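You operate a simulated robot arm through the tools that you are given. There is no shell and no other tool.

You run a simulated robot arm. Do the job below in one go: nothing can be reset, and whatever is moved stays where it is left.

Task
Pack the squeegee and marker named on the kit card into the bag and snap it shut.
Fine: pockets count from the wide end: squeegee in the second, marker in the fourth; all three studs snapped; the other squeegees and markers stay put, the drawer stays open.

The check looks at the end state, three seconds after you hand in, the way a careful person would. Anything else that was tipped, shoved, dropped, spilled or broken makes it a failure.

Robot
A 6-joint arm with a three-finger gripper, fixed in place. Base frame: the origin is at the foot of the arm, x ahead of it, y to its left, z up. Units: m, degrees, N and s.
Its first joint turns from -166.0 to 166.0 degrees. Payload 4.89 kg.
Tool frame: the origin (TCP) lies between the finger pads and is the grasp point; the fingertips stand 0.03 m ahead of it; z points along the fingers, y is the line along which they close. Largest opening 0.164 m; the body of the gripper starts 0.125 m behind the TCP.
Orientation is that of the tool frame in the base frame, as a unit quaternion [x, y, z, w]. With the fingers straight down and closing along the base's y, the tool's x points along the base's -x, its y along +y and its z along -z.

Tools
- The arm moves only by the tool nudge_tool. Its argument "motion" is a list of rows, each a list of 7 numbers: the gripper command, from -1 (fully open) to 1 (shut), values between in proportion, then the shift along the tool's x, y, z in m, then the turn, a rotation vector about the tool's x, y, z in rad. In form: [[fingers, x, y, z, ax, ay, az], ...]. A call has 1 to 20 rows; each row shifts and turns the commanded pose from where the row before left it, along the tool's axes as they then stand. Rows are played at 5 a second. More than 0.05 m and 8.6 degrees between two rows, or a gripper value outside its range, and nothing of the call is played. Where a pose cannot be reached the arm comes as near as it can. A force on the tool above 40 N (or 10 N above the force at the start of the call, whichever is more), or a blocked arm, ends the call early, and 0.2 s more pass. Each finger travels about 0.108 m/s and halts on what it meets, pressing with about 21 N; the grip force reading is that of the motor and also rises with nothing between the fingers. The clock runs only during rows and for 0.2 s after the last one: add rows that do not move to give the fingers time. It gives the time, the measured TCP pose, the force on the tool (base axes), the opening and the grip force at its end, in the units of the frame above (readings bear some noise), with the torque about the TCP (base axes, N m) and any sound that the robot's microphone picked up.
- Cameras (640 x 400 px; columns grow to the right, rows downward): "scene" is fixed at [0.3999, -0.5016, 1.4868]; the picture's right is [0.71, -0.70, 0.00], its down [-0.38, -0.39, -0.84] and it looks along [0.59, 0.60, -0.54] (base axes); focal length 214 px, centre (320, 200). "wrist" rides on the gripper at [0.076, -0.002, -0.152] in the tool frame; the picture's right is [0.02, 1.00, 0.00], its down [-0.88, 0.02, -0.47] and it looks along [-0.47, 0.01, 0.88] (tool axes); focal length 247 px, centre (320, 200). There is no depth. A picture from a camera that has moved, and an enlarged one, comes with that camera's place and axes in the base frame and with its lens.
- camera(camera): a new picture of that camera. It takes no simulated time.
- slide_trunk(by): slides the trunk up (or, below 0, down) by that many m; the arm rides with it, the base frame stays. It gives what a move gives, with no picture.
- zoom(camera, box): a new picture of the part [left, top, right, bottom] of that camera's present view, enlarged. It takes no simulated time.
- finish_job(): hands the job in; it is judged then, once.

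Places have to be worked out from the pictures, the camera data and where the tool is seen. Open the gripper and draw the arm clear of the work before you hand the job in, unless the task says otherwise.

The tools are called after "Call:" as a command line: name --pt "numbers of a row" for each row, then --argument value for the rest, lists and objects as JSON in quotes. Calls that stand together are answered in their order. nudge_tool: Moves the arm, as the interface text tells. Its arguments: {"type":"object","properties":{"motion":{"type":"array"}},"required":["motion"]} The other tools are called the same way: slide_trunk (by) slides the trunk up or down; camera (camera) takes a picture; zoom (camera, box) takes an enlarged picture of a part of a camera's view; finish_job () hands the job in.

At the start:

```text
t: 0.0
ee_pos: [0.6044, -0.2863, 1.2874]
tool_rot: [0.0, 1.0, 0.0, 0.0]
contact_force: [-1.4, 0.6, 0.4]
torque: [0.0, -0.01, -0.03]
grip_width: 0.164
grasp_force: 0.0
trunk travel left (down, up): [-0.175, 0.215]
```

scene: 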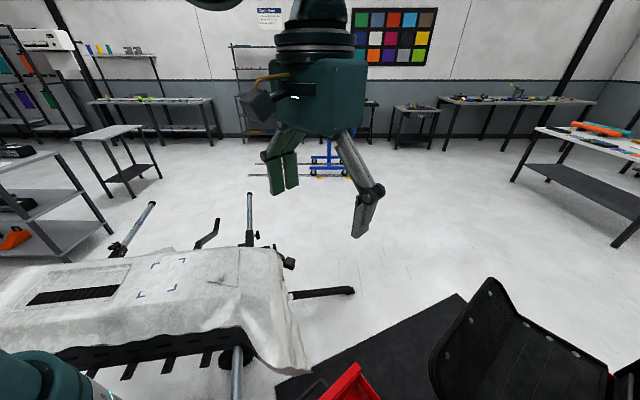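
wrist: 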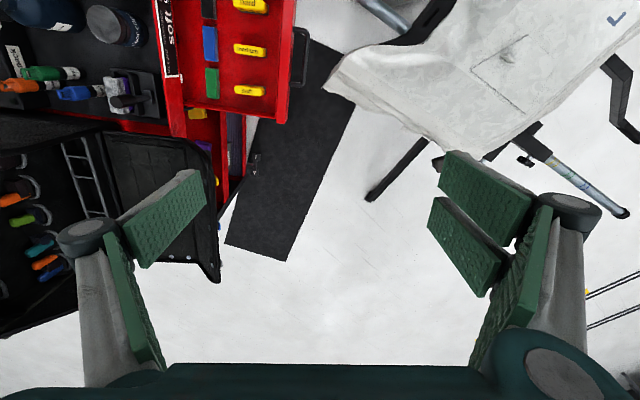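

I start by looking closely at the present views before any motion. The wrist view shows a red drawer with coloured squeegees, a cart with markers, and a black bag or case on the left.

Call:
zoom --camera "wrist" --box '[0, 0, 320, 200]'

Call:
zoom --camera "wrist" --box '[0, 140, 240, 340]'

Call:
zoom --camera "scene" --box '[240, 240, 640, 400]'

Call:
zoom --camera "scene" --box '[0, 200, 320, 400]'

```text
2.00 times, centred on (160, 100) of wrist
camera zoom: at [0.527, -0.2878, 1.4399], right [-0.02, 1.0, 0.0], down [0.88, 0.02, 0.47], along [0.47, 0.01, -0.88], focal length 494 px, centre (640, 400)
```

zoom: 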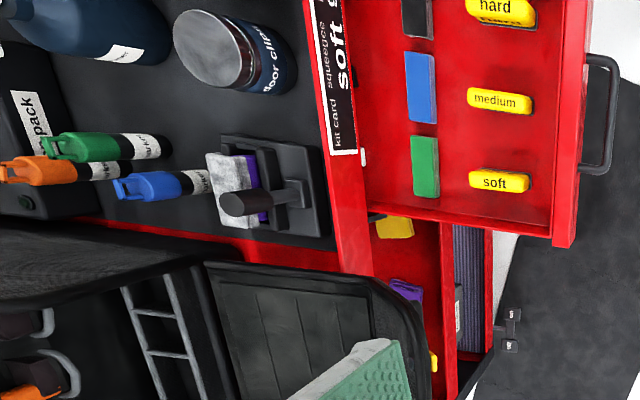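

```text
2.00 times, centred on (120, 240) of wrist
camera zoom: at [0.527, -0.2878, 1.4399], right [-0.02, 1.0, 0.0], down [0.88, 0.02, 0.47], along [0.47, 0.01, -0.88], focal length 494 px, centre (720, 120)
```

zoom: 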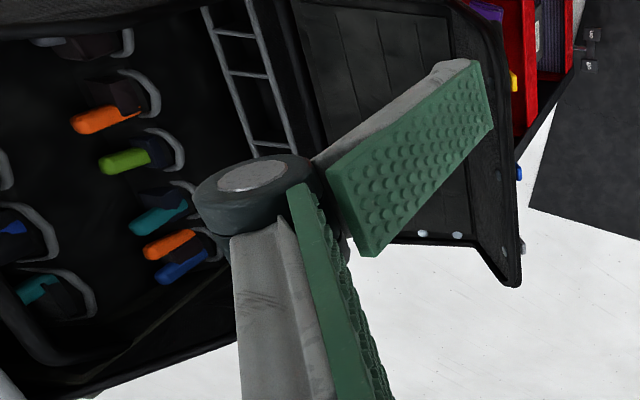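

```text
1.60 times, centred on (440, 320) of scene
camera zoom: at [0.3999, -0.5016, 1.4868], right [0.71, -0.7, 0.0], down [-0.38, -0.39, -0.84], along [0.59, 0.6, -0.54], focal length 343 px, centre (128, 8)
```

zoom: 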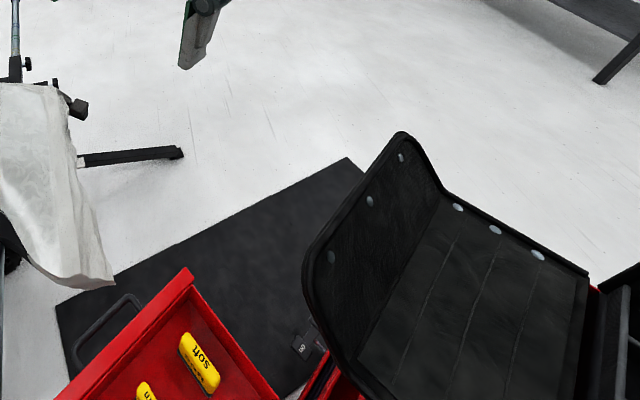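

```text
2.00 times, centred on (160, 300) of scene
camera zoom: at [0.3999, -0.5016, 1.4868], right [0.71, -0.7, 0.0], down [-0.38, -0.39, -0.84], along [0.59, 0.6, -0.54], focal length 429 px, centre (640, 0)
```

zoom: 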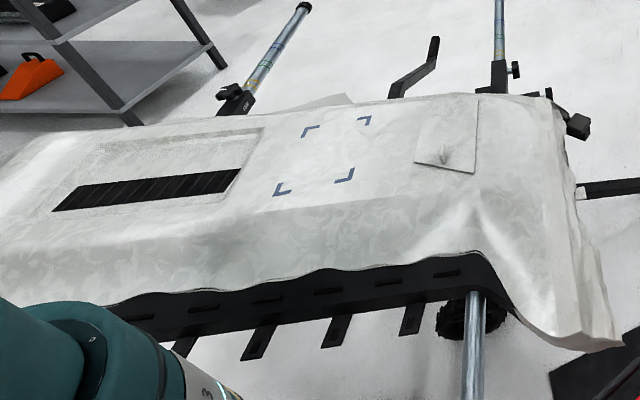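

The card in the drawer area seems to read "squeegee soft"; the marker line is out of view. I'll turn the tool in place by about 50 degrees so the wrist camera looks toward the cart at -y.

Call:
nudge_tool --pt "-1 0 0 0 0 0 0.145" --pt "-1 0 0 0 0 0 0.145" --pt "-1 0 0 0 0 0 0.145" --pt "-1 0 0 0 0 0 0.145" --pt "-1 0 0 0 0 0 0.145" --pt "-1 0 0 0 0 0 0.145"

Call:
camera --camera "wrist"

```text
t: 1.4
ee_pos: [0.6028, -0.2852, 1.2875]
tool_rot: [0.423, 0.906, 0.0, 0.0]
contact_force: [0.2, -0.4, -0.4]
torque: [0.0, 0.0, -0.03]
grip_width: 0.1643
grasp_force: 0.1
trunk travel left (down, up): [-0.175, 0.215]
```

```text
taken
camera wrist: at [0.5529, -0.2288, 1.4394], right [0.75, 0.66, 0.0], down [0.58, -0.66, 0.47], along [0.31, -0.36, -0.88], focal length 247 px, centre (320, 200)
```

wrist: 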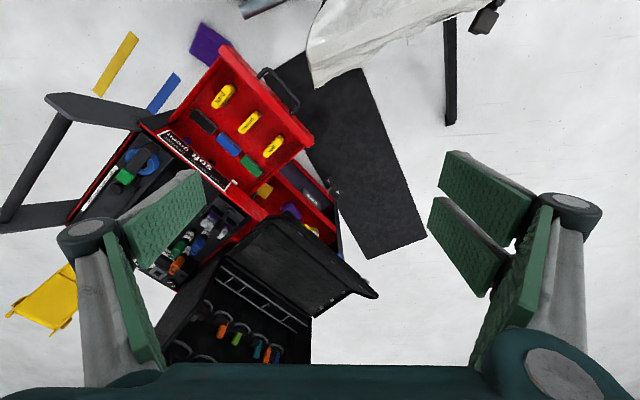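

The whole cart is now in view: card on the drawer front, drawer with three yellow squeegees, marker tray and bag. I zoom to read the card and labels.

Call:
zoom --camera "wrist" --box '[130, 40, 330, 165]'

Call:
zoom --camera "wrist" --box '[150, 110, 250, 200]'

Call:
zoom --camera "wrist" --box '[150, 180, 400, 370]'

Call:
zoom --camera "wrist" --box '[0, 20, 240, 200]'

```text
3.20 times, centred on (230, 102) of wrist
camera zoom: at [0.5529, -0.2288, 1.4394], right [0.75, 0.66, 0.0], down [0.58, -0.66, 0.47], along [0.31, -0.36, -0.88], focal length 790 px, centre (608, 512)
```

zoom: 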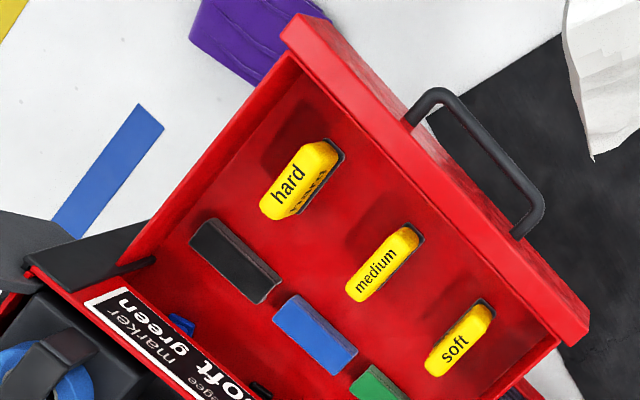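

```text
4.44 times, centred on (200, 155) of wrist
camera zoom: at [0.5529, -0.2288, 1.4394], right [0.75, 0.66, 0.0], down [0.58, -0.66, 0.47], along [0.31, -0.36, -0.88], focal length 1098 px, centre (853, 400)
```

zoom: 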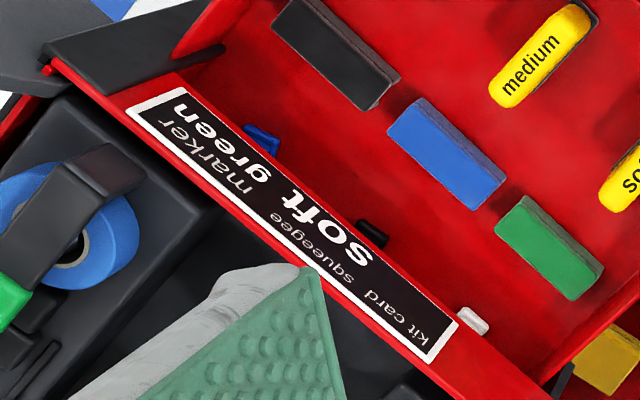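

```text
2.11 times, centred on (275, 275) of wrist
camera zoom: at [0.5529, -0.2288, 1.4394], right [0.75, 0.66, 0.0], down [0.58, -0.66, 0.47], along [0.31, -0.36, -0.88], focal length 520 px, centre (415, 42)
```

zoom: 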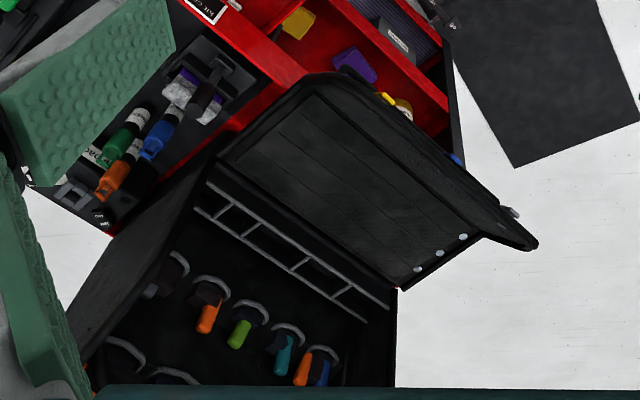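

```text
2.22 times, centred on (120, 110) of wrist
camera zoom: at [0.5529, -0.2288, 1.4394], right [0.75, 0.66, 0.0], down [0.58, -0.66, 0.47], along [0.31, -0.36, -0.88], focal length 549 px, centre (764, 400)
```

zoom: 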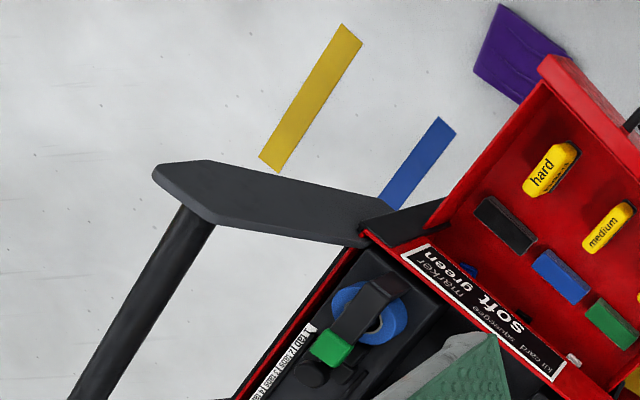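

Card reads: squeegee "soft", marker "green". The black L-shaped panel with three studs looks like the bag; I move the arm outward toward it (high up, z 1.29) to get a closer look.

Call:
nudge_tool --pt "-1 -0.04 0 0 0 0 0" --pt "-1 -0.04 0 0 0 0 0" --pt "-1 -0.04 0 0 0 0 0" --pt "-1 -0.04 0 0 0 0 0" --pt "-1 -0.04 0 0 0 0 0"

Call:
camera --camera "wrist"

Call:
camera --camera "scene"

```text
t: 2.6
ee_pos: [0.7318, -0.4382, 1.2883]
tool_rot: [0.422, 0.907, -0.001, 0.001]
contact_force: [-1.6, 1.6, 1.0]
torque: [-0.2, -0.21, 0.01]
grip_width: 0.1641
grasp_force: 0.0
trunk travel left (down, up): [-0.175, 0.215]
```

```text
taken
camera wrist: at [0.6809, -0.3801, 1.4397], right [0.75, 0.66, 0.0], down [0.58, -0.66, 0.47], along [0.31, -0.36, -0.88], focal length 247 px, centre (320, 200)
```

wrist: 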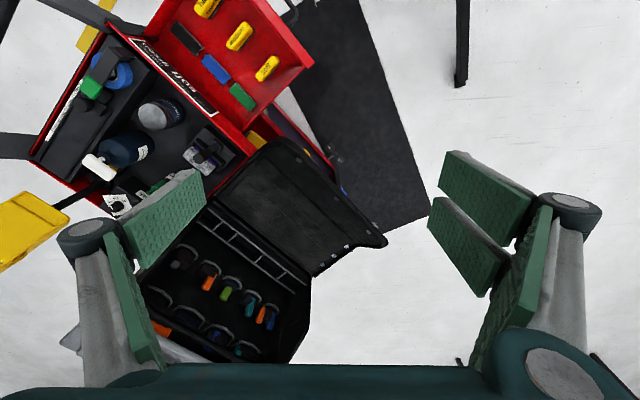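

```text
taken
```

scene: 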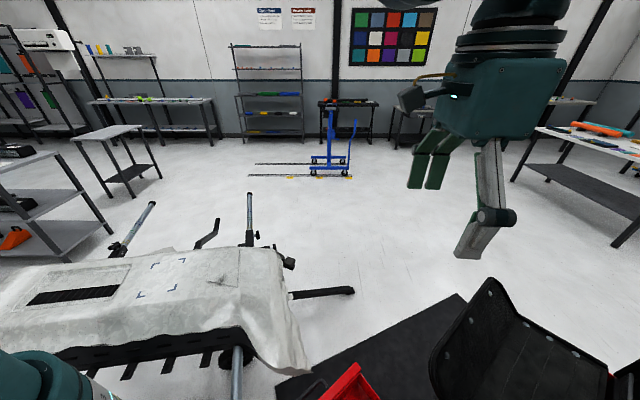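

Call:
zoom --camera "wrist" --box '[190, 130, 400, 290]'

Call:
zoom --camera "wrist" --box '[130, 180, 330, 370]'

Call:
zoom --camera "wrist" --box '[20, 10, 260, 220]'

Call:
zoom --camera "scene" --box '[420, 260, 640, 400]'

```text
2.50 times, centred on (295, 210) of wrist
camera zoom: at [0.6809, -0.3801, 1.4397], right [0.75, 0.66, 0.0], down [0.58, -0.66, 0.47], along [0.31, -0.36, -0.88], focal length 617 px, centre (382, 175)
```

zoom: 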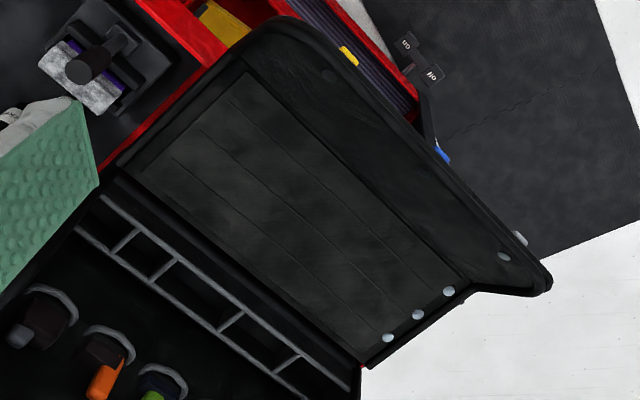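

```text
2.11 times, centred on (230, 275) of wrist
camera zoom: at [0.6809, -0.3801, 1.4397], right [0.75, 0.66, 0.0], down [0.58, -0.66, 0.47], along [0.31, -0.36, -0.88], focal length 520 px, centre (510, 42)
```

zoom: 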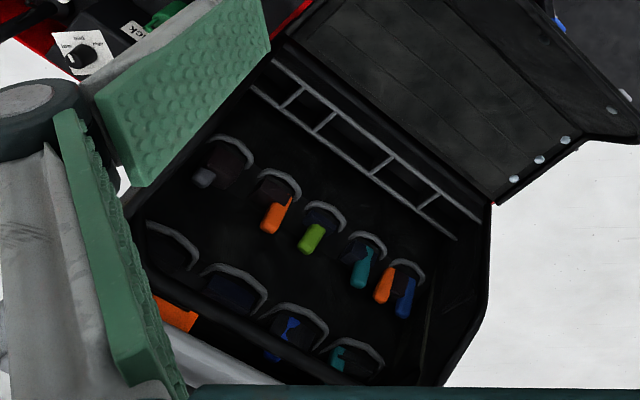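

```text
1.90 times, centred on (140, 115) of wrist
camera zoom: at [0.6809, -0.3801, 1.4397], right [0.75, 0.66, 0.0], down [0.58, -0.66, 0.47], along [0.31, -0.36, -0.88], focal length 470 px, centre (663, 362)
```

zoom: 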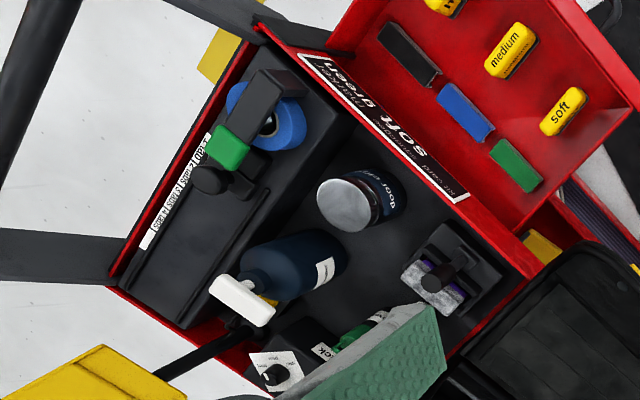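

```text
2.86 times, centred on (530, 330) of scene
camera zoom: at [0.3999, -0.5016, 1.4868], right [0.71, -0.7, 0.0], down [-0.38, -0.39, -0.84], along [0.59, 0.6, -0.54], focal length 613 px, centre (-280, -171)
```

zoom: 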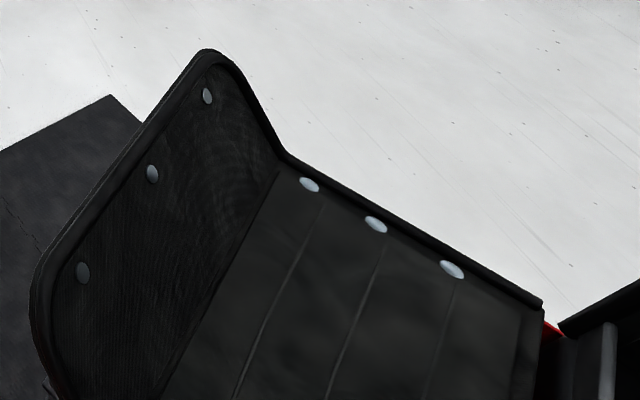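

The black panel with stitched strips and studs sits about 1.25 m from the base axis, seemingly beyond reach, so before assuming it's the bag I'll survey the rest of the surroundings. I pull back and sweep the arm toward +y at the same height.

Call:
nudge_tool --pt "-1 0.04 0 0 0 0 0" --pt "-1 0.04 0 0 0 0 0" --pt "-1 0.04 0 0 0 0 0" --pt "-1 0.04 0 0 0 0 0" --pt "-1 0.04 0 0 0 0 0" --pt "-1 0 0 0 0 0 -0.145" --pt "-1 0 0 0 0 0 -0.145" --pt "-1 0 0 0 0 0 -0.145" --pt "-1 0 0.048 0 0 0 -0.072" --pt "-1 0 0.048 0 0 0 -0.072" --pt "-1 0 0.048 0 0 0 -0.072" --pt "-1 0 0.048 0 0 0 -0.072" --pt "-1 0 0.048 0 0 0 -0.072" --pt "-1 0 0.048 0 0 0 -0.072" --pt "-1 0 0.048 0 0 0 -0.072" --pt "-1 0 0.048 0 0 0 -0.072"

Call:
camera --camera "wrist"

```text
t: 6.0
ee_pos: [0.6724, 0.0871, 1.2884]
tool_rot: [-0.071, 0.997, 0.0, 0.0]
contact_force: [0.5, -1.6, -0.5]
torque: [0.24, 0.02, -0.02]
grip_width: 0.1641
grasp_force: 0.0
trunk travel left (down, up): [-0.175, 0.215]
```

```text
taken
camera wrist: at [0.5961, 0.074, 1.4404], right [-0.16, 0.99, 0.0], down [0.87, 0.14, 0.47], along [0.47, 0.08, -0.88], focal length 247 px, centre (320, 200)
```

wrist: 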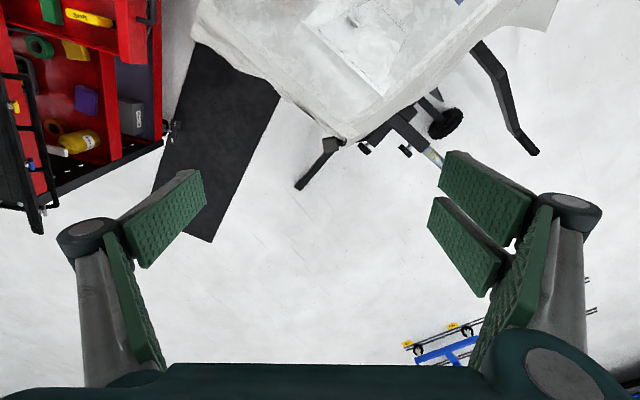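

This view shows the cart's lower compartment and the draped stand; no other bag yet. I continue the sweep toward +y to view the draped stand.

Call:
nudge_tool --pt "-1 0 0.048 0 0 0 -0.072" --pt "-1 0 0.048 0 0 0 -0.072" --pt "-1 0 0.048 0 0 0 -0.072" --pt "-1 0 0.048 0 0 0 -0.072" --pt "-1 0 0.048 0 0 0 -0.072" --pt "-1 0 0.048 0 0 0 -0.072" --pt "-1 0 0.048 0 0 0 -0.072" --pt "-1 0 0.048 0 0 0 -0.072" --pt "-1 0 0.048 0 0 0 -0.072" --pt "-1 0 0.048 0 0 0 -0.072"

Call:
camera --camera "wrist"

Call:
camera --camera "scene"

```text
t: 8.2
ee_pos: [0.463, 0.5066, 1.2866]
tool_rot: [-0.418, 0.908, 0.0, -0.001]
contact_force: [0.5, -0.6, -1.1]
torque: [0.15, 0.15, 0.03]
grip_width: 0.1639
grasp_force: 0.0
trunk travel left (down, up): [-0.175, 0.215]
```

```text
taken
camera wrist: at [0.4144, 0.4467, 1.4381], right [-0.77, 0.63, 0.0], down [0.56, 0.68, 0.47], along [0.3, 0.37, -0.88], focal length 247 px, centre (320, 200)
```

wrist: 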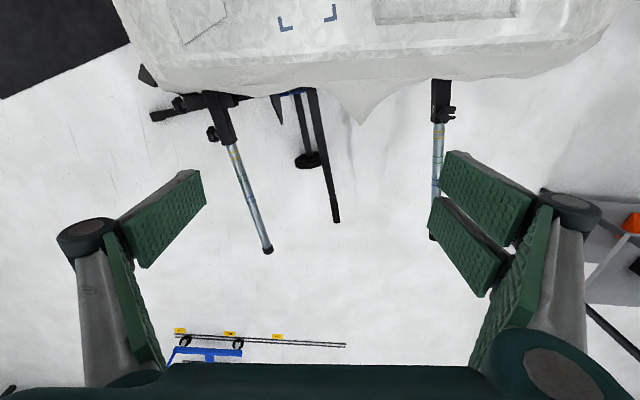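

```text
taken
```

scene: 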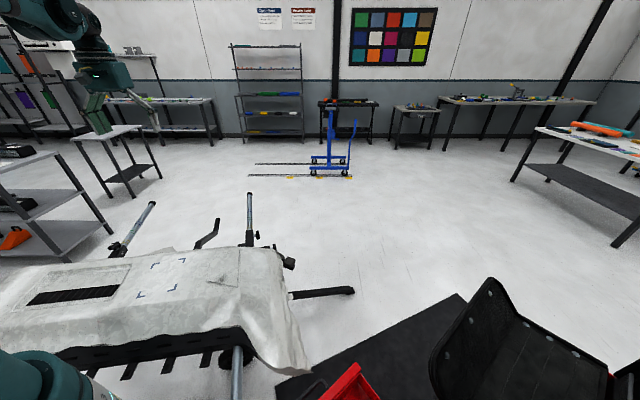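

No bag on this side, only the draped stand. I sweep back toward -y and further around to check the far side of the cart.

Call:
nudge_tool --pt "-1 0 -0.049 0 0 0 0.0725" --pt "-1 0 -0.049 0 0 0 0.0725" --pt "-1 0 -0.049 0 0 0 0.0725" --pt "-1 0 -0.049 0 0 0 0.0725" --pt "-1 0 -0.049 0 0 0 0.0725" --pt "-1 0 -0.049 0 0 0 0.0725" --pt "-1 0 -0.049 0 0 0 0.0725" --pt "-1 0 -0.049 0 0 0 0.0725" --pt "-1 0 -0.049 0 0 0 0.0725" --pt "-1 0 -0.049 0 0 0 0.0725" --pt "-1 0 -0.049 0 0 0 0.0725" --pt "-1 0 -0.049 0 0 0 0.0725" --pt "-1 0 -0.049 0 0 0 0.0725" --pt "-1 0 -0.049 0 0 0 0.0725" --pt "-1 0 -0.049 0 0 0 0.0725" --pt "-1 0 -0.049 0 0 0 0.0725" --pt "-1 0 -0.049 0 0 0 0.0725" --pt "-1 0 -0.049 0 0 0 0.0725" --pt "-1 0 -0.049 0 0 0 0.0725" --pt "-1 0 -0.049 0 0 0 0.0725"

Call:
nudge_tool --pt "-1 0 -0.049 0 0 0 0.0725" --pt "-1 0 -0.049 0 0 0 0.0725" --pt "-1 0 -0.049 0 0 0 0.0725" --pt "-1 0 -0.049 0 0 0 0.0725" --pt "-1 0 -0.049 0 0 0 0.0725" --pt "-1 0 -0.049 0 0 0 0.0725" --pt "-1 0 -0.049 0 0 0 0.0725" --pt "-1 0 -0.049 0 0 0 0.0725" --pt "-1 0 -0.049 0 0 0 0.0725" --pt "-1 0 -0.049 0 0 0 0.0725" --pt "-1 0 -0.049 0 0 0 0.0725" --pt "-1 0 -0.049 0 0 0 0.0725"

Call:
camera --camera "wrist"

Call:
camera --camera "scene"

```text
t: 12.4
ee_pos: [0.6167, -0.3759, 1.2882]
tool_rot: [0.289, 0.957, 0.001, -0.001]
contact_force: [0.8, 1.5, -0.1]
torque: [-0.18, 0.11, 0.02]
grip_width: 0.1641
grasp_force: 0.1
trunk travel left (down, up): [-0.175, 0.215]
```

```text
t: 15.0
ee_pos: [0.1411, -0.692, 1.2877]
tool_rot: [0.665, 0.747, 0.0, 0.0]
contact_force: [0.9, 0.4, 0.3]
torque: [-0.03, 0.18, 0.04]
grip_width: 0.1639
grasp_force: 0.1
trunk travel left (down, up): [-0.175, 0.215]
```

```text
taken
camera wrist: at [0.1318, -0.6165, 1.4402], right [0.99, 0.14, 0.0], down [0.12, -0.87, 0.47], along [0.06, -0.47, -0.88], focal length 247 px, centre (320, 200)
```

wrist: 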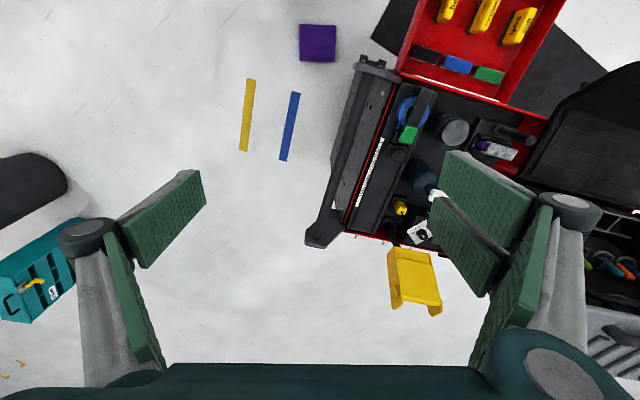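

```text
taken
```

scene: 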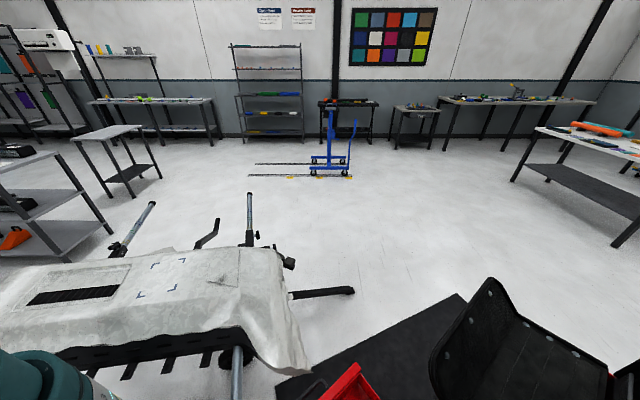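

The survey shows no other bag: the black stitched panel with a studded flap, lying on the cart's corner, is the bag. I'll go back toward it and get a closer look from a lower height.

Call:
nudge_tool --pt "-1 0 0.049 0 0 0 -0.07" --pt "-1 0 0.049 0 0 0 -0.07" --pt "-1 0 0.049 0 0 0 -0.07" --pt "-1 0 0.049 0 0 0 -0.07" --pt "-1 0 0.049 0 0 0 -0.07" --pt "-1 0 0.049 0 0 0 -0.07" --pt "-1 0 0.049 0 0 0 -0.07" --pt "-1 0 0.049 0 0 0 -0.07" --pt "-1 0 0.049 0 0 0 -0.07" --pt "-1 -0.04 0 0 0 0 0" --pt "-1 -0.04 0 0 0 0 0" --pt "-1 -0.04 0 0 0 0 0" --pt "-1 -0.04 0 0 0 0 0" --pt "-1 -0.03 0 0 0 0 0"

Call:
camera --camera "wrist"

Call:
camera --camera "scene"

```text
t: 18.0
ee_pos: [0.672, -0.6642, 1.2877]
tool_rot: [0.401, 0.916, -0.001, 0.0]
contact_force: [-1.0, 0.5, -0.2]
torque: [-0.1, -0.12, -0.01]
grip_width: 0.1641
grasp_force: 0.0
trunk travel left (down, up): [-0.175, 0.215]
```

```text
taken
camera wrist: at [0.6181, -0.6095, 1.4406], right [0.72, 0.69, 0.0], down [0.61, -0.63, 0.47], along [0.33, -0.34, -0.88], focal length 247 px, centre (320, 200)
```

wrist: 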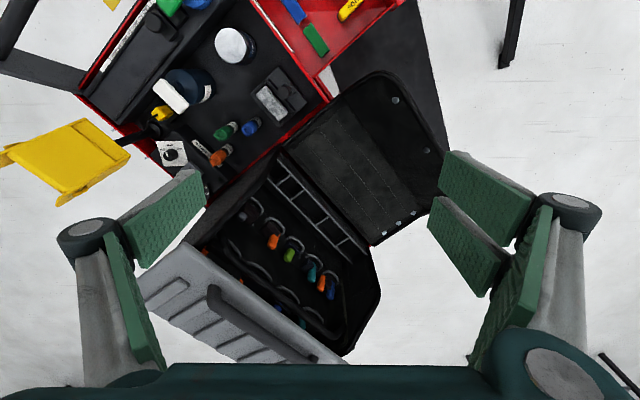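

```text
taken
```

scene: 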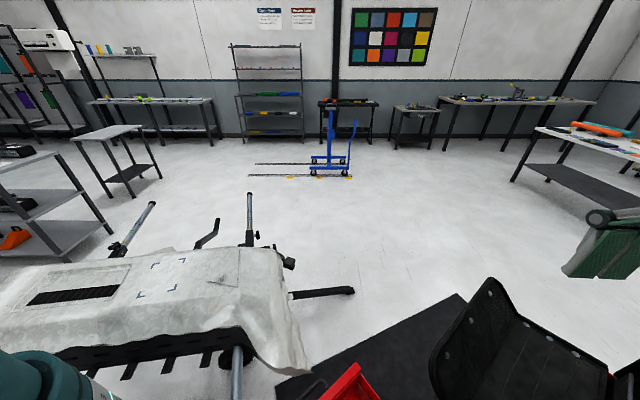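

Call:
zoom --camera "wrist" --box '[260, 60, 460, 260]'

Call:
zoom --camera "wrist" --box '[130, 60, 340, 210]'

Call:
zoom --camera "wrist" --box '[180, 150, 400, 360]'

```text
2.00 times, centred on (360, 160) of wrist
camera zoom: at [0.6181, -0.6095, 1.4406], right [0.72, 0.69, 0.0], down [0.61, -0.63, 0.47], along [0.33, -0.34, -0.88], focal length 494 px, centre (240, 280)
```

zoom: 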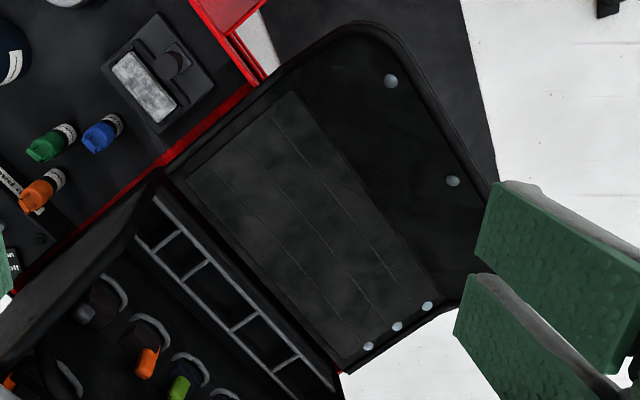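

```text
2.67 times, centred on (235, 135) of wrist
camera zoom: at [0.6181, -0.6095, 1.4406], right [0.72, 0.69, 0.0], down [0.61, -0.63, 0.47], along [0.33, -0.34, -0.88], focal length 659 px, centre (547, 373)
```

zoom: 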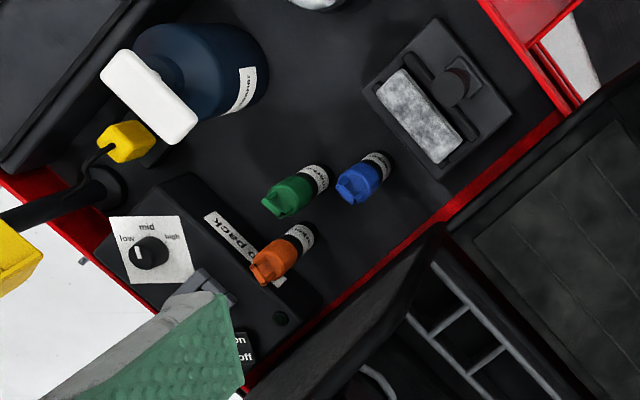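

```text
1.90 times, centred on (290, 255) of wrist
camera zoom: at [0.6181, -0.6095, 1.4406], right [0.72, 0.69, 0.0], down [0.61, -0.63, 0.47], along [0.33, -0.34, -0.88], focal length 470 px, centre (377, 95)
```

zoom: 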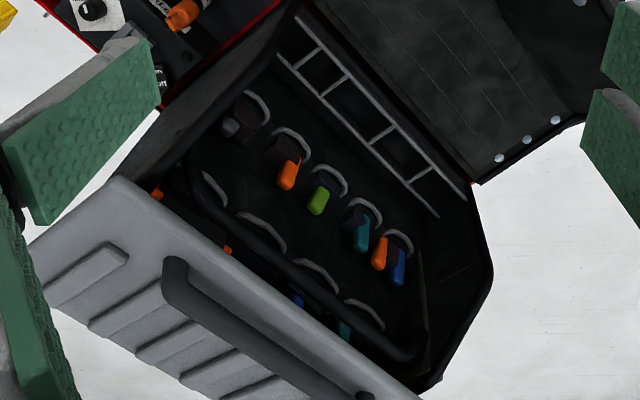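

The tall markers stand on the cart top; the bag/case lies beyond the red rim. I zoom heavily to understand the pockets, flap and studs.

Call:
zoom --camera "wrist" --box '[270, 80, 390, 240]'

Call:
zoom --camera "wrist" --box '[250, 150, 380, 270]'

Call:
zoom --camera "wrist" --box '[330, 170, 450, 260]'

Call:
zoom --camera "wrist" --box '[340, 60, 460, 180]'

Call:
zoom --camera "scene" --box '[430, 270, 560, 400]'

Call:
zoom --camera "scene" --box '[540, 300, 640, 400]'

```text
2.50 times, centred on (330, 160) of wrist
camera zoom: at [0.6181, -0.6095, 1.4406], right [0.72, 0.69, 0.0], down [0.61, -0.63, 0.47], along [0.33, -0.34, -0.88], focal length 617 px, centre (295, 300)
```

zoom: 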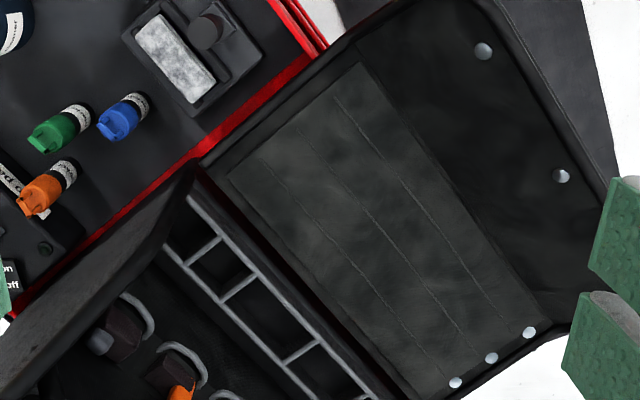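

```text
3.33 times, centred on (315, 210) of wrist
camera zoom: at [0.6181, -0.6095, 1.4406], right [0.72, 0.69, 0.0], down [0.61, -0.63, 0.47], along [0.33, -0.34, -0.88], focal length 823 px, centre (337, 167)
```

zoom: 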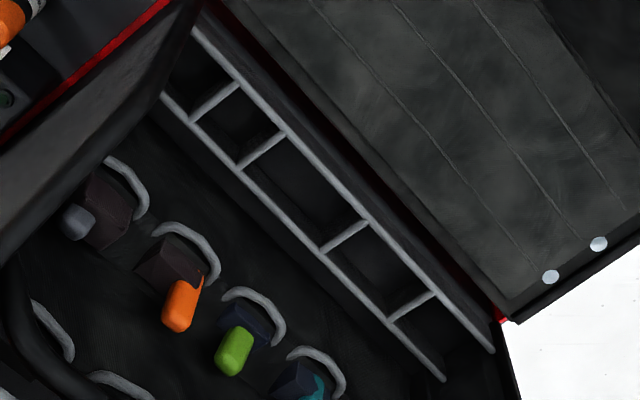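

```text
4.44 times, centred on (390, 215) of wrist
camera zoom: at [0.6181, -0.6095, 1.4406], right [0.72, 0.69, 0.0], down [0.61, -0.63, 0.47], along [0.33, -0.34, -0.88], focal length 1098 px, centre (9, 133)
```

zoom: 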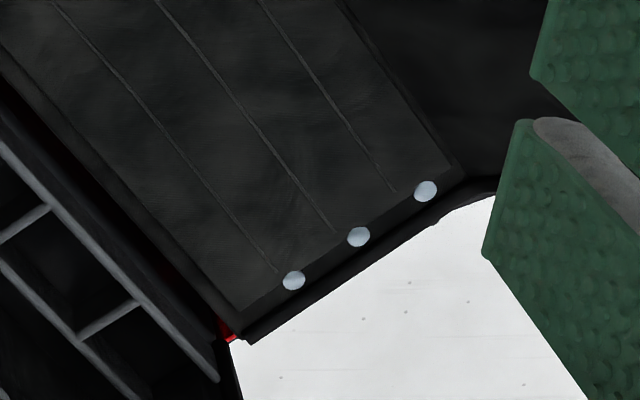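

```text
3.33 times, centred on (400, 120) of wrist
camera zoom: at [0.6181, -0.6095, 1.4406], right [0.72, 0.69, 0.0], down [0.61, -0.63, 0.47], along [0.33, -0.34, -0.88], focal length 823 px, centre (53, 467)
```

zoom: 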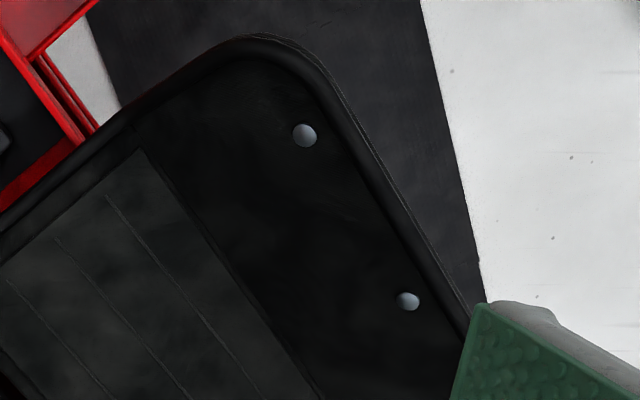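

```text
3.08 times, centred on (495, 335) of scene
camera zoom: at [0.3999, -0.5016, 1.4868], right [0.71, -0.7, 0.0], down [-0.38, -0.39, -0.84], along [0.59, 0.6, -0.54], focal length 660 px, centre (-218, -215)
```

zoom: 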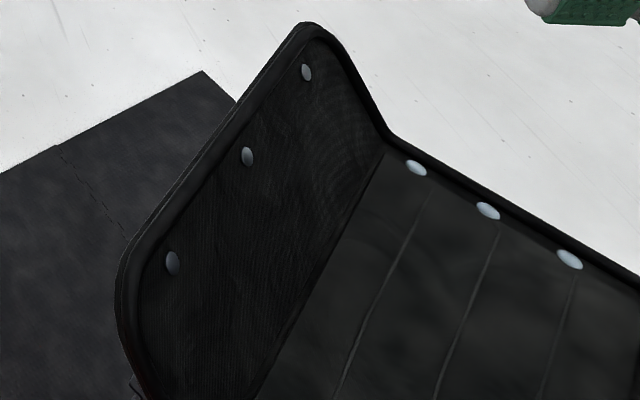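

```text
4.00 times, centred on (590, 350) of scene
camera zoom: at [0.3999, -0.5016, 1.4868], right [0.71, -0.7, 0.0], down [-0.38, -0.39, -0.84], along [0.59, 0.6, -0.54], focal length 858 px, centre (-760, -400)
```

zoom: 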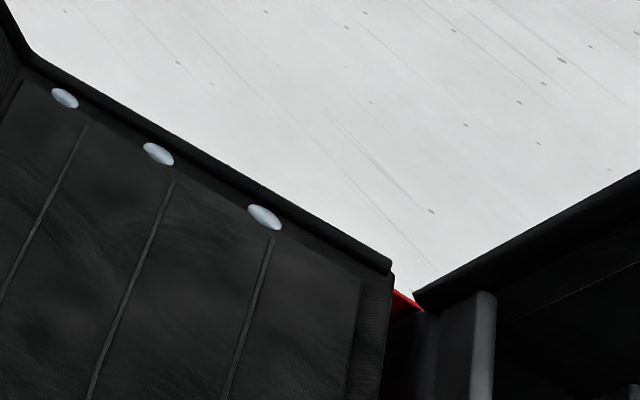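

The panel's stitched strips run along x, with three studs at its far end and three more along the raised flap's edge. I move over to the +y side of the bag at the same height to look at it from another angle.

Call:
nudge_tool --pt "-1 0.0067 0.041 0 0 0 0.08" --pt "-1 0.0067 0.041 0 0 0 0.08" --pt "-1 0.0167 0.041 0 0 0 0.08" --pt "-1 0.0267 0.041 0 0 0 0.08" --pt "-1 0.0267 0.041 0 0 0 0.08"

Call:
camera --camera "wrist"

Call:
zoom --camera "wrist" --box '[220, 80, 440, 300]'

```text
t: 19.2
ee_pos: [0.7978, -0.4806, 1.2859]
tool_rot: [0.576, 0.818, -0.001, 0.0]
contact_force: [-1.3, -1.5, 0.2]
torque: [0.24, -0.17, 0.0]
grip_width: 0.1641
grasp_force: 0.0
trunk travel left (down, up): [-0.175, 0.215]
```

```text
taken
camera wrist: at [0.7718, -0.409, 1.4378], right [0.93, 0.36, 0.0], down [0.31, -0.82, 0.47], along [0.17, -0.44, -0.88], focal length 247 px, centre (320, 200)
```

wrist: 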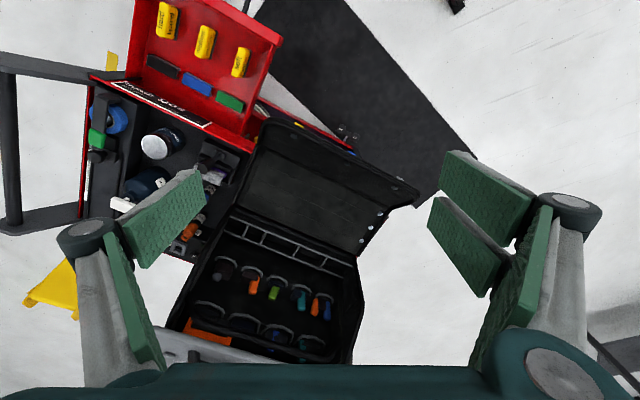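

```text
1.82 times, centred on (330, 190) of wrist
camera zoom: at [0.7718, -0.409, 1.4378], right [0.93, 0.36, 0.0], down [0.31, -0.82, 0.47], along [0.17, -0.44, -0.88], focal length 449 px, centre (302, 218)
```

zoom: 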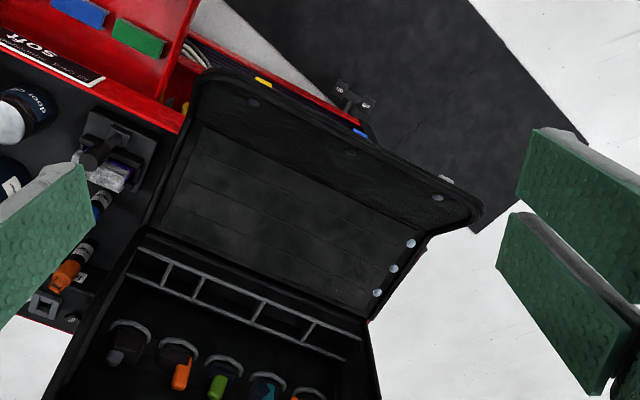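

The bag is a tool bag: body with looped pockets, a grey-piped divided strip at its hinge, and an open lid with a flap. I zoom harder onto the divided strip, the body and the lid to work out which pockets and studs are meant.

Call:
zoom --camera "wrist" --box '[215, 200, 365, 290]'

Call:
zoom --camera "wrist" --box '[190, 240, 370, 365]'

Call:
zoom --camera "wrist" --box '[230, 110, 430, 250]'

```text
4.27 times, centred on (290, 245) of wrist
camera zoom: at [0.7718, -0.409, 1.4378], right [0.93, 0.36, 0.0], down [0.31, -0.82, 0.47], along [0.17, -0.44, -0.88], focal length 1054 px, centre (448, 8)
```

zoom: 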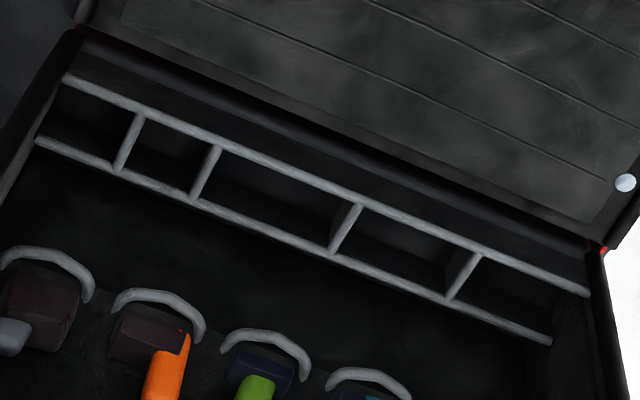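

```text
3.20 times, centred on (280, 302) of wrist
camera zoom: at [0.7718, -0.409, 1.4378], right [0.93, 0.36, 0.0], down [0.31, -0.82, 0.47], along [0.17, -0.44, -0.88], focal length 790 px, centre (448, -128)
```

zoom: 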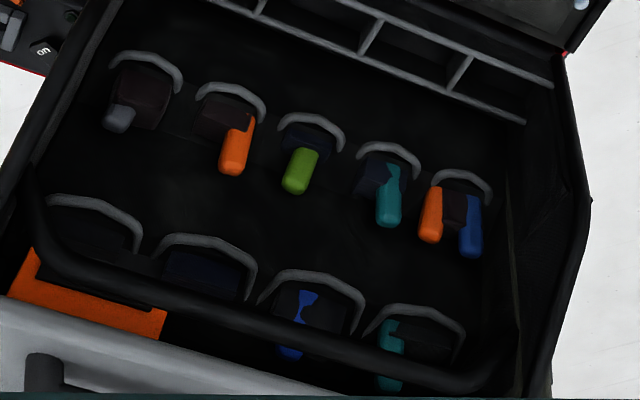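

```text
2.86 times, centred on (330, 180) of wrist
camera zoom: at [0.7718, -0.409, 1.4378], right [0.93, 0.36, 0.0], down [0.31, -0.82, 0.47], along [0.17, -0.44, -0.88], focal length 706 px, centre (291, 257)
```

zoom: 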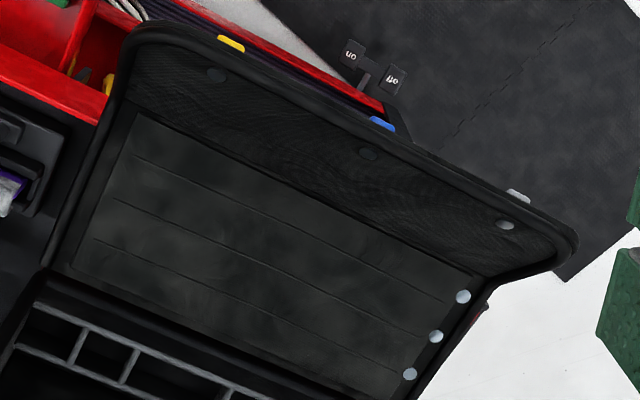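

I now read it as a tool bag whose front panel and flap lie folded down, with a five-pocket divided strip: three wide pockets at the far (x≈1.05) end and two narrow ones near x≈0.7. I tilt the tool outward to look into the bag more horizontally and find where the flap studs mate.

Call:
nudge_tool --pt "-1 0 0 0 0 -0.145 0" --pt "-1 0 0 0 0 -0.145 0" --pt "-1 0 0 0 0 -0.145 0" --pt "-1 0 0 0 0 -0.145 0" --pt "-1 0 0 0 0 -0.145 0" --pt "-1 0 0 0 0 0 0"

Call:
camera --camera "wrist"

```text
t: 20.6
ee_pos: [0.7987, -0.4796, 1.287]
tool_rot: [0.537, 0.765, -0.204, 0.29]
contact_force: [-0.5, 0.3, 0.1]
torque: [-0.01, 0.0, 0.01]
grip_width: 0.164
grasp_force: 0.1
trunk travel left (down, up): [-0.175, 0.215]
```

```text
taken
camera wrist: at [0.7441, -0.3316, 1.3506], right [0.94, 0.35, -0.01], down [0.13, -0.32, 0.94], along [0.33, -0.88, -0.34], focal length 247 px, centre (320, 200)
```

wrist: 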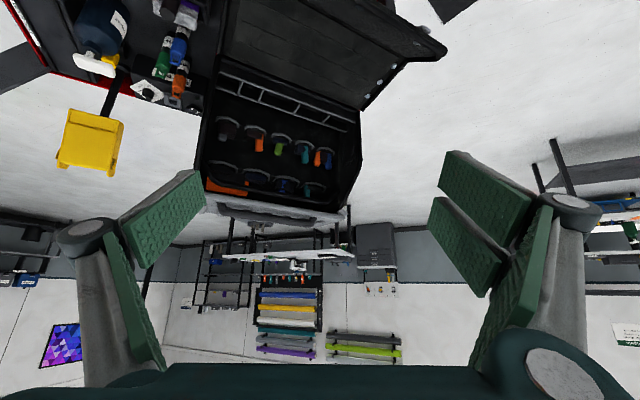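

The view is now nearly horizontal (upside down in the picture). I zoom into the bag interior.

Call:
zoom --camera "wrist" --box '[180, 0, 460, 230]'

Call:
zoom --camera "wrist" --box '[190, 130, 380, 270]'

Call:
zoom --camera "wrist" --box '[60, 0, 230, 120]'

Call:
zoom --camera "wrist" --box '[200, 60, 370, 180]'

```text
1.74 times, centred on (320, 115) of wrist
camera zoom: at [0.7441, -0.3316, 1.3506], right [0.94, 0.35, -0.01], down [0.13, -0.32, 0.94], along [0.33, -0.88, -0.34], focal length 430 px, centre (320, 348)
```

zoom: 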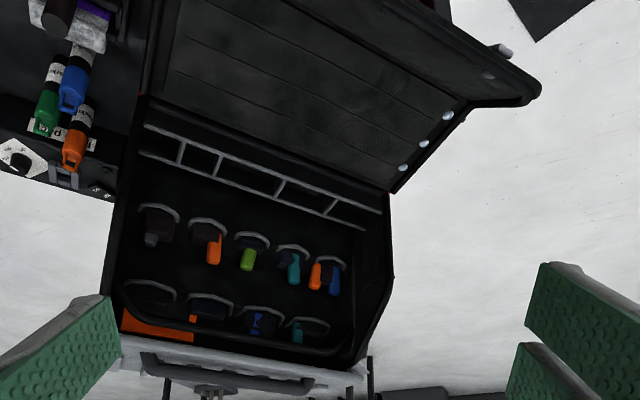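

```text
2.86 times, centred on (285, 200) of wrist
camera zoom: at [0.7441, -0.3316, 1.3506], right [0.94, 0.35, -0.01], down [0.13, -0.32, 0.94], along [0.33, -0.88, -0.34], focal length 706 px, centre (420, 200)
```

zoom: 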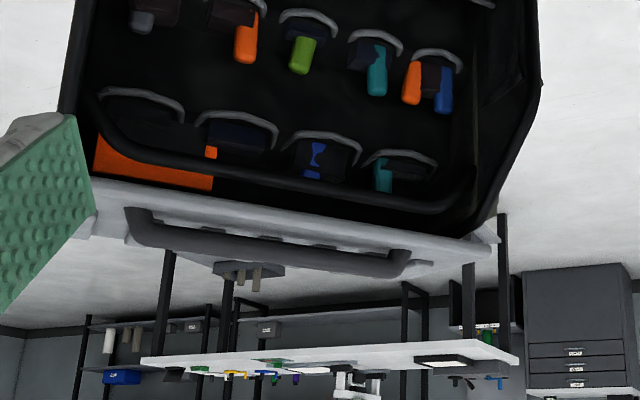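

```text
3.33 times, centred on (145, 60) of wrist
camera zoom: at [0.7441, -0.3316, 1.3506], right [0.94, 0.35, -0.01], down [0.13, -0.32, 0.94], along [0.33, -0.88, -0.34], focal length 823 px, centre (903, 667)
```

zoom: 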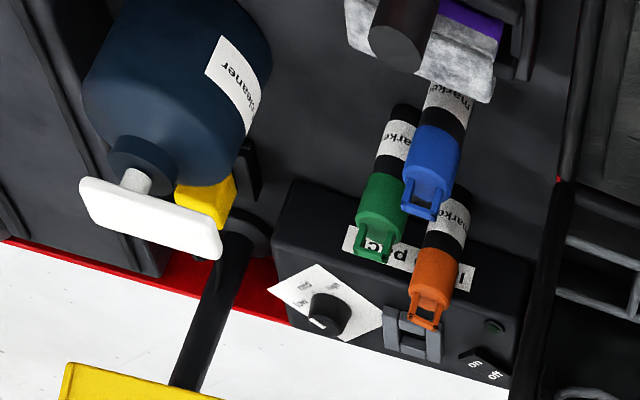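

```text
3.33 times, centred on (285, 120) of wrist
camera zoom: at [0.7441, -0.3316, 1.3506], right [0.94, 0.35, -0.01], down [0.13, -0.32, 0.94], along [0.33, -0.88, -0.34], focal length 823 px, centre (437, 467)
```

zoom: 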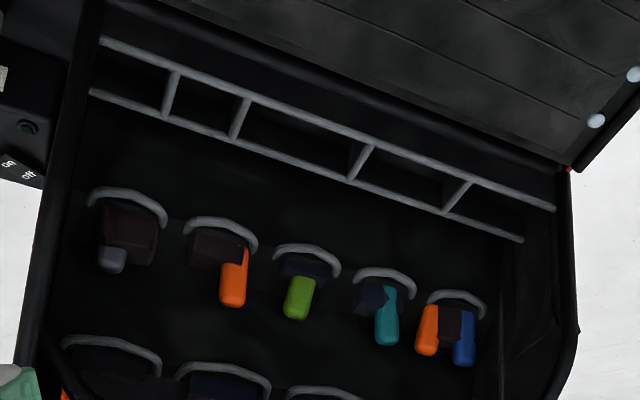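

The bag's divided strip and open front panel are clear now, but the pockets lie at 1.1–1.26 m radius, so I need to know how far the arm reaches with a tilted tool. I extend outward at this safe height (z 1.29) and watch where it stops.

Call:
nudge_tool --pt "-1 -0.03 0 0.0265 0 0 0" --pt "-1 -0.03 0 0.0265 0 0 0" --pt "-1 -0.03 0 0.0265 0 0 0" --pt "-1 -0.03 0 0.0265 0 0 0" --pt "-1 -0.03 0 0.0265 0 0 0" --pt "-1 -0.03 0 0.0265 0 0 0" --pt "-1 0 0 0 0 0 0"

Call:
camera --camera "wrist"

Call:
camera --camera "scene"

```text
t: 22.2
ee_pos: [0.8838, -0.7074, 1.2858]
tool_rot: [0.538, 0.765, -0.203, 0.29]
contact_force: [0.3, -0.6, -0.7]
torque: [0.01, 0.05, -0.03]
grip_width: 0.1641
grasp_force: 0.0
trunk travel left (down, up): [-0.175, 0.215]
```

```text
taken
camera wrist: at [0.8284, -0.5597, 1.3498], right [0.94, 0.35, -0.01], down [0.13, -0.32, 0.94], along [0.33, -0.88, -0.35], focal length 247 px, centre (320, 200)
```

wrist: 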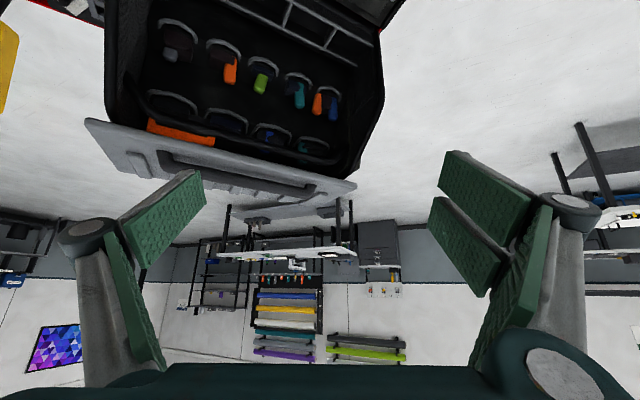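

```text
taken
```

scene: 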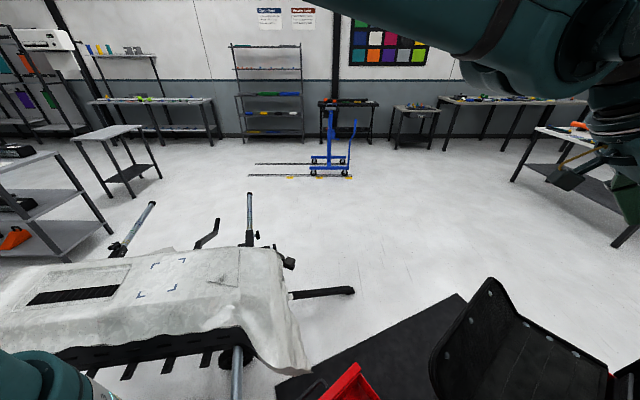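

It reaches 1.13 m easily with the tilt. I take close-ups from here and push further out to find the limit.

Call:
zoom --camera "wrist" --box '[80, 0, 400, 200]'

Call:
nudge_tool --pt "-1 -0.03 0 0.0265 0 0 0" --pt "-1 -0.03 0 0.0265 0 0 0" --pt "-1 -0.03 0 0.0265 0 0 0" --pt "-1 -0.03 0 0.0265 0 0 0" --pt "-1 0 0 0 0 0 0"

Call:
camera --camera "wrist"

```text
2.00 times, centred on (240, 100) of wrist
camera zoom: at [0.8284, -0.5597, 1.3498], right [0.94, 0.35, -0.01], down [0.13, -0.32, 0.94], along [0.33, -0.88, -0.35], focal length 494 px, centre (480, 400)
```

zoom: 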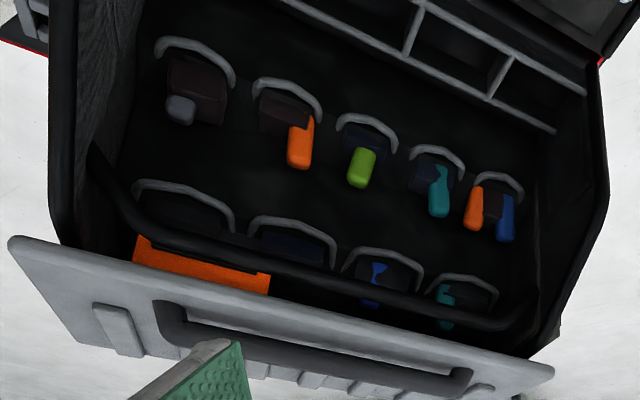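

```text
t: 23.4
ee_pos: [0.9349, -0.86, 1.2886]
tool_rot: [0.538, 0.765, -0.204, 0.29]
contact_force: [1.0, 0.0, -0.7]
torque: [-0.02, 0.03, -0.09]
grip_width: 0.1639
grasp_force: 0.2
trunk travel left (down, up): [-0.175, 0.215]
```

```text
taken
camera wrist: at [0.8804, -0.7124, 1.3512], right [0.94, 0.35, -0.01], down [0.13, -0.32, 0.94], along [0.33, -0.88, -0.35], focal length 247 px, centre (320, 200)
```

wrist: 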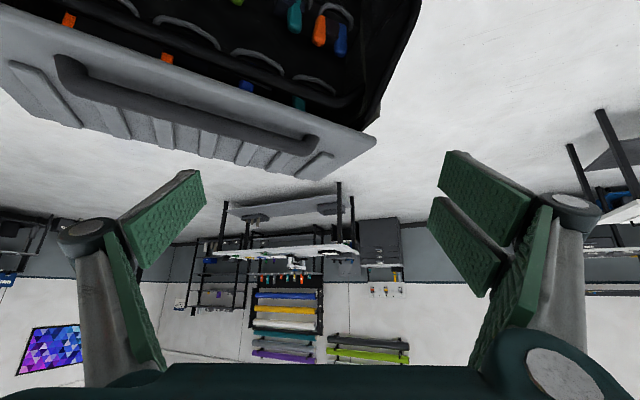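

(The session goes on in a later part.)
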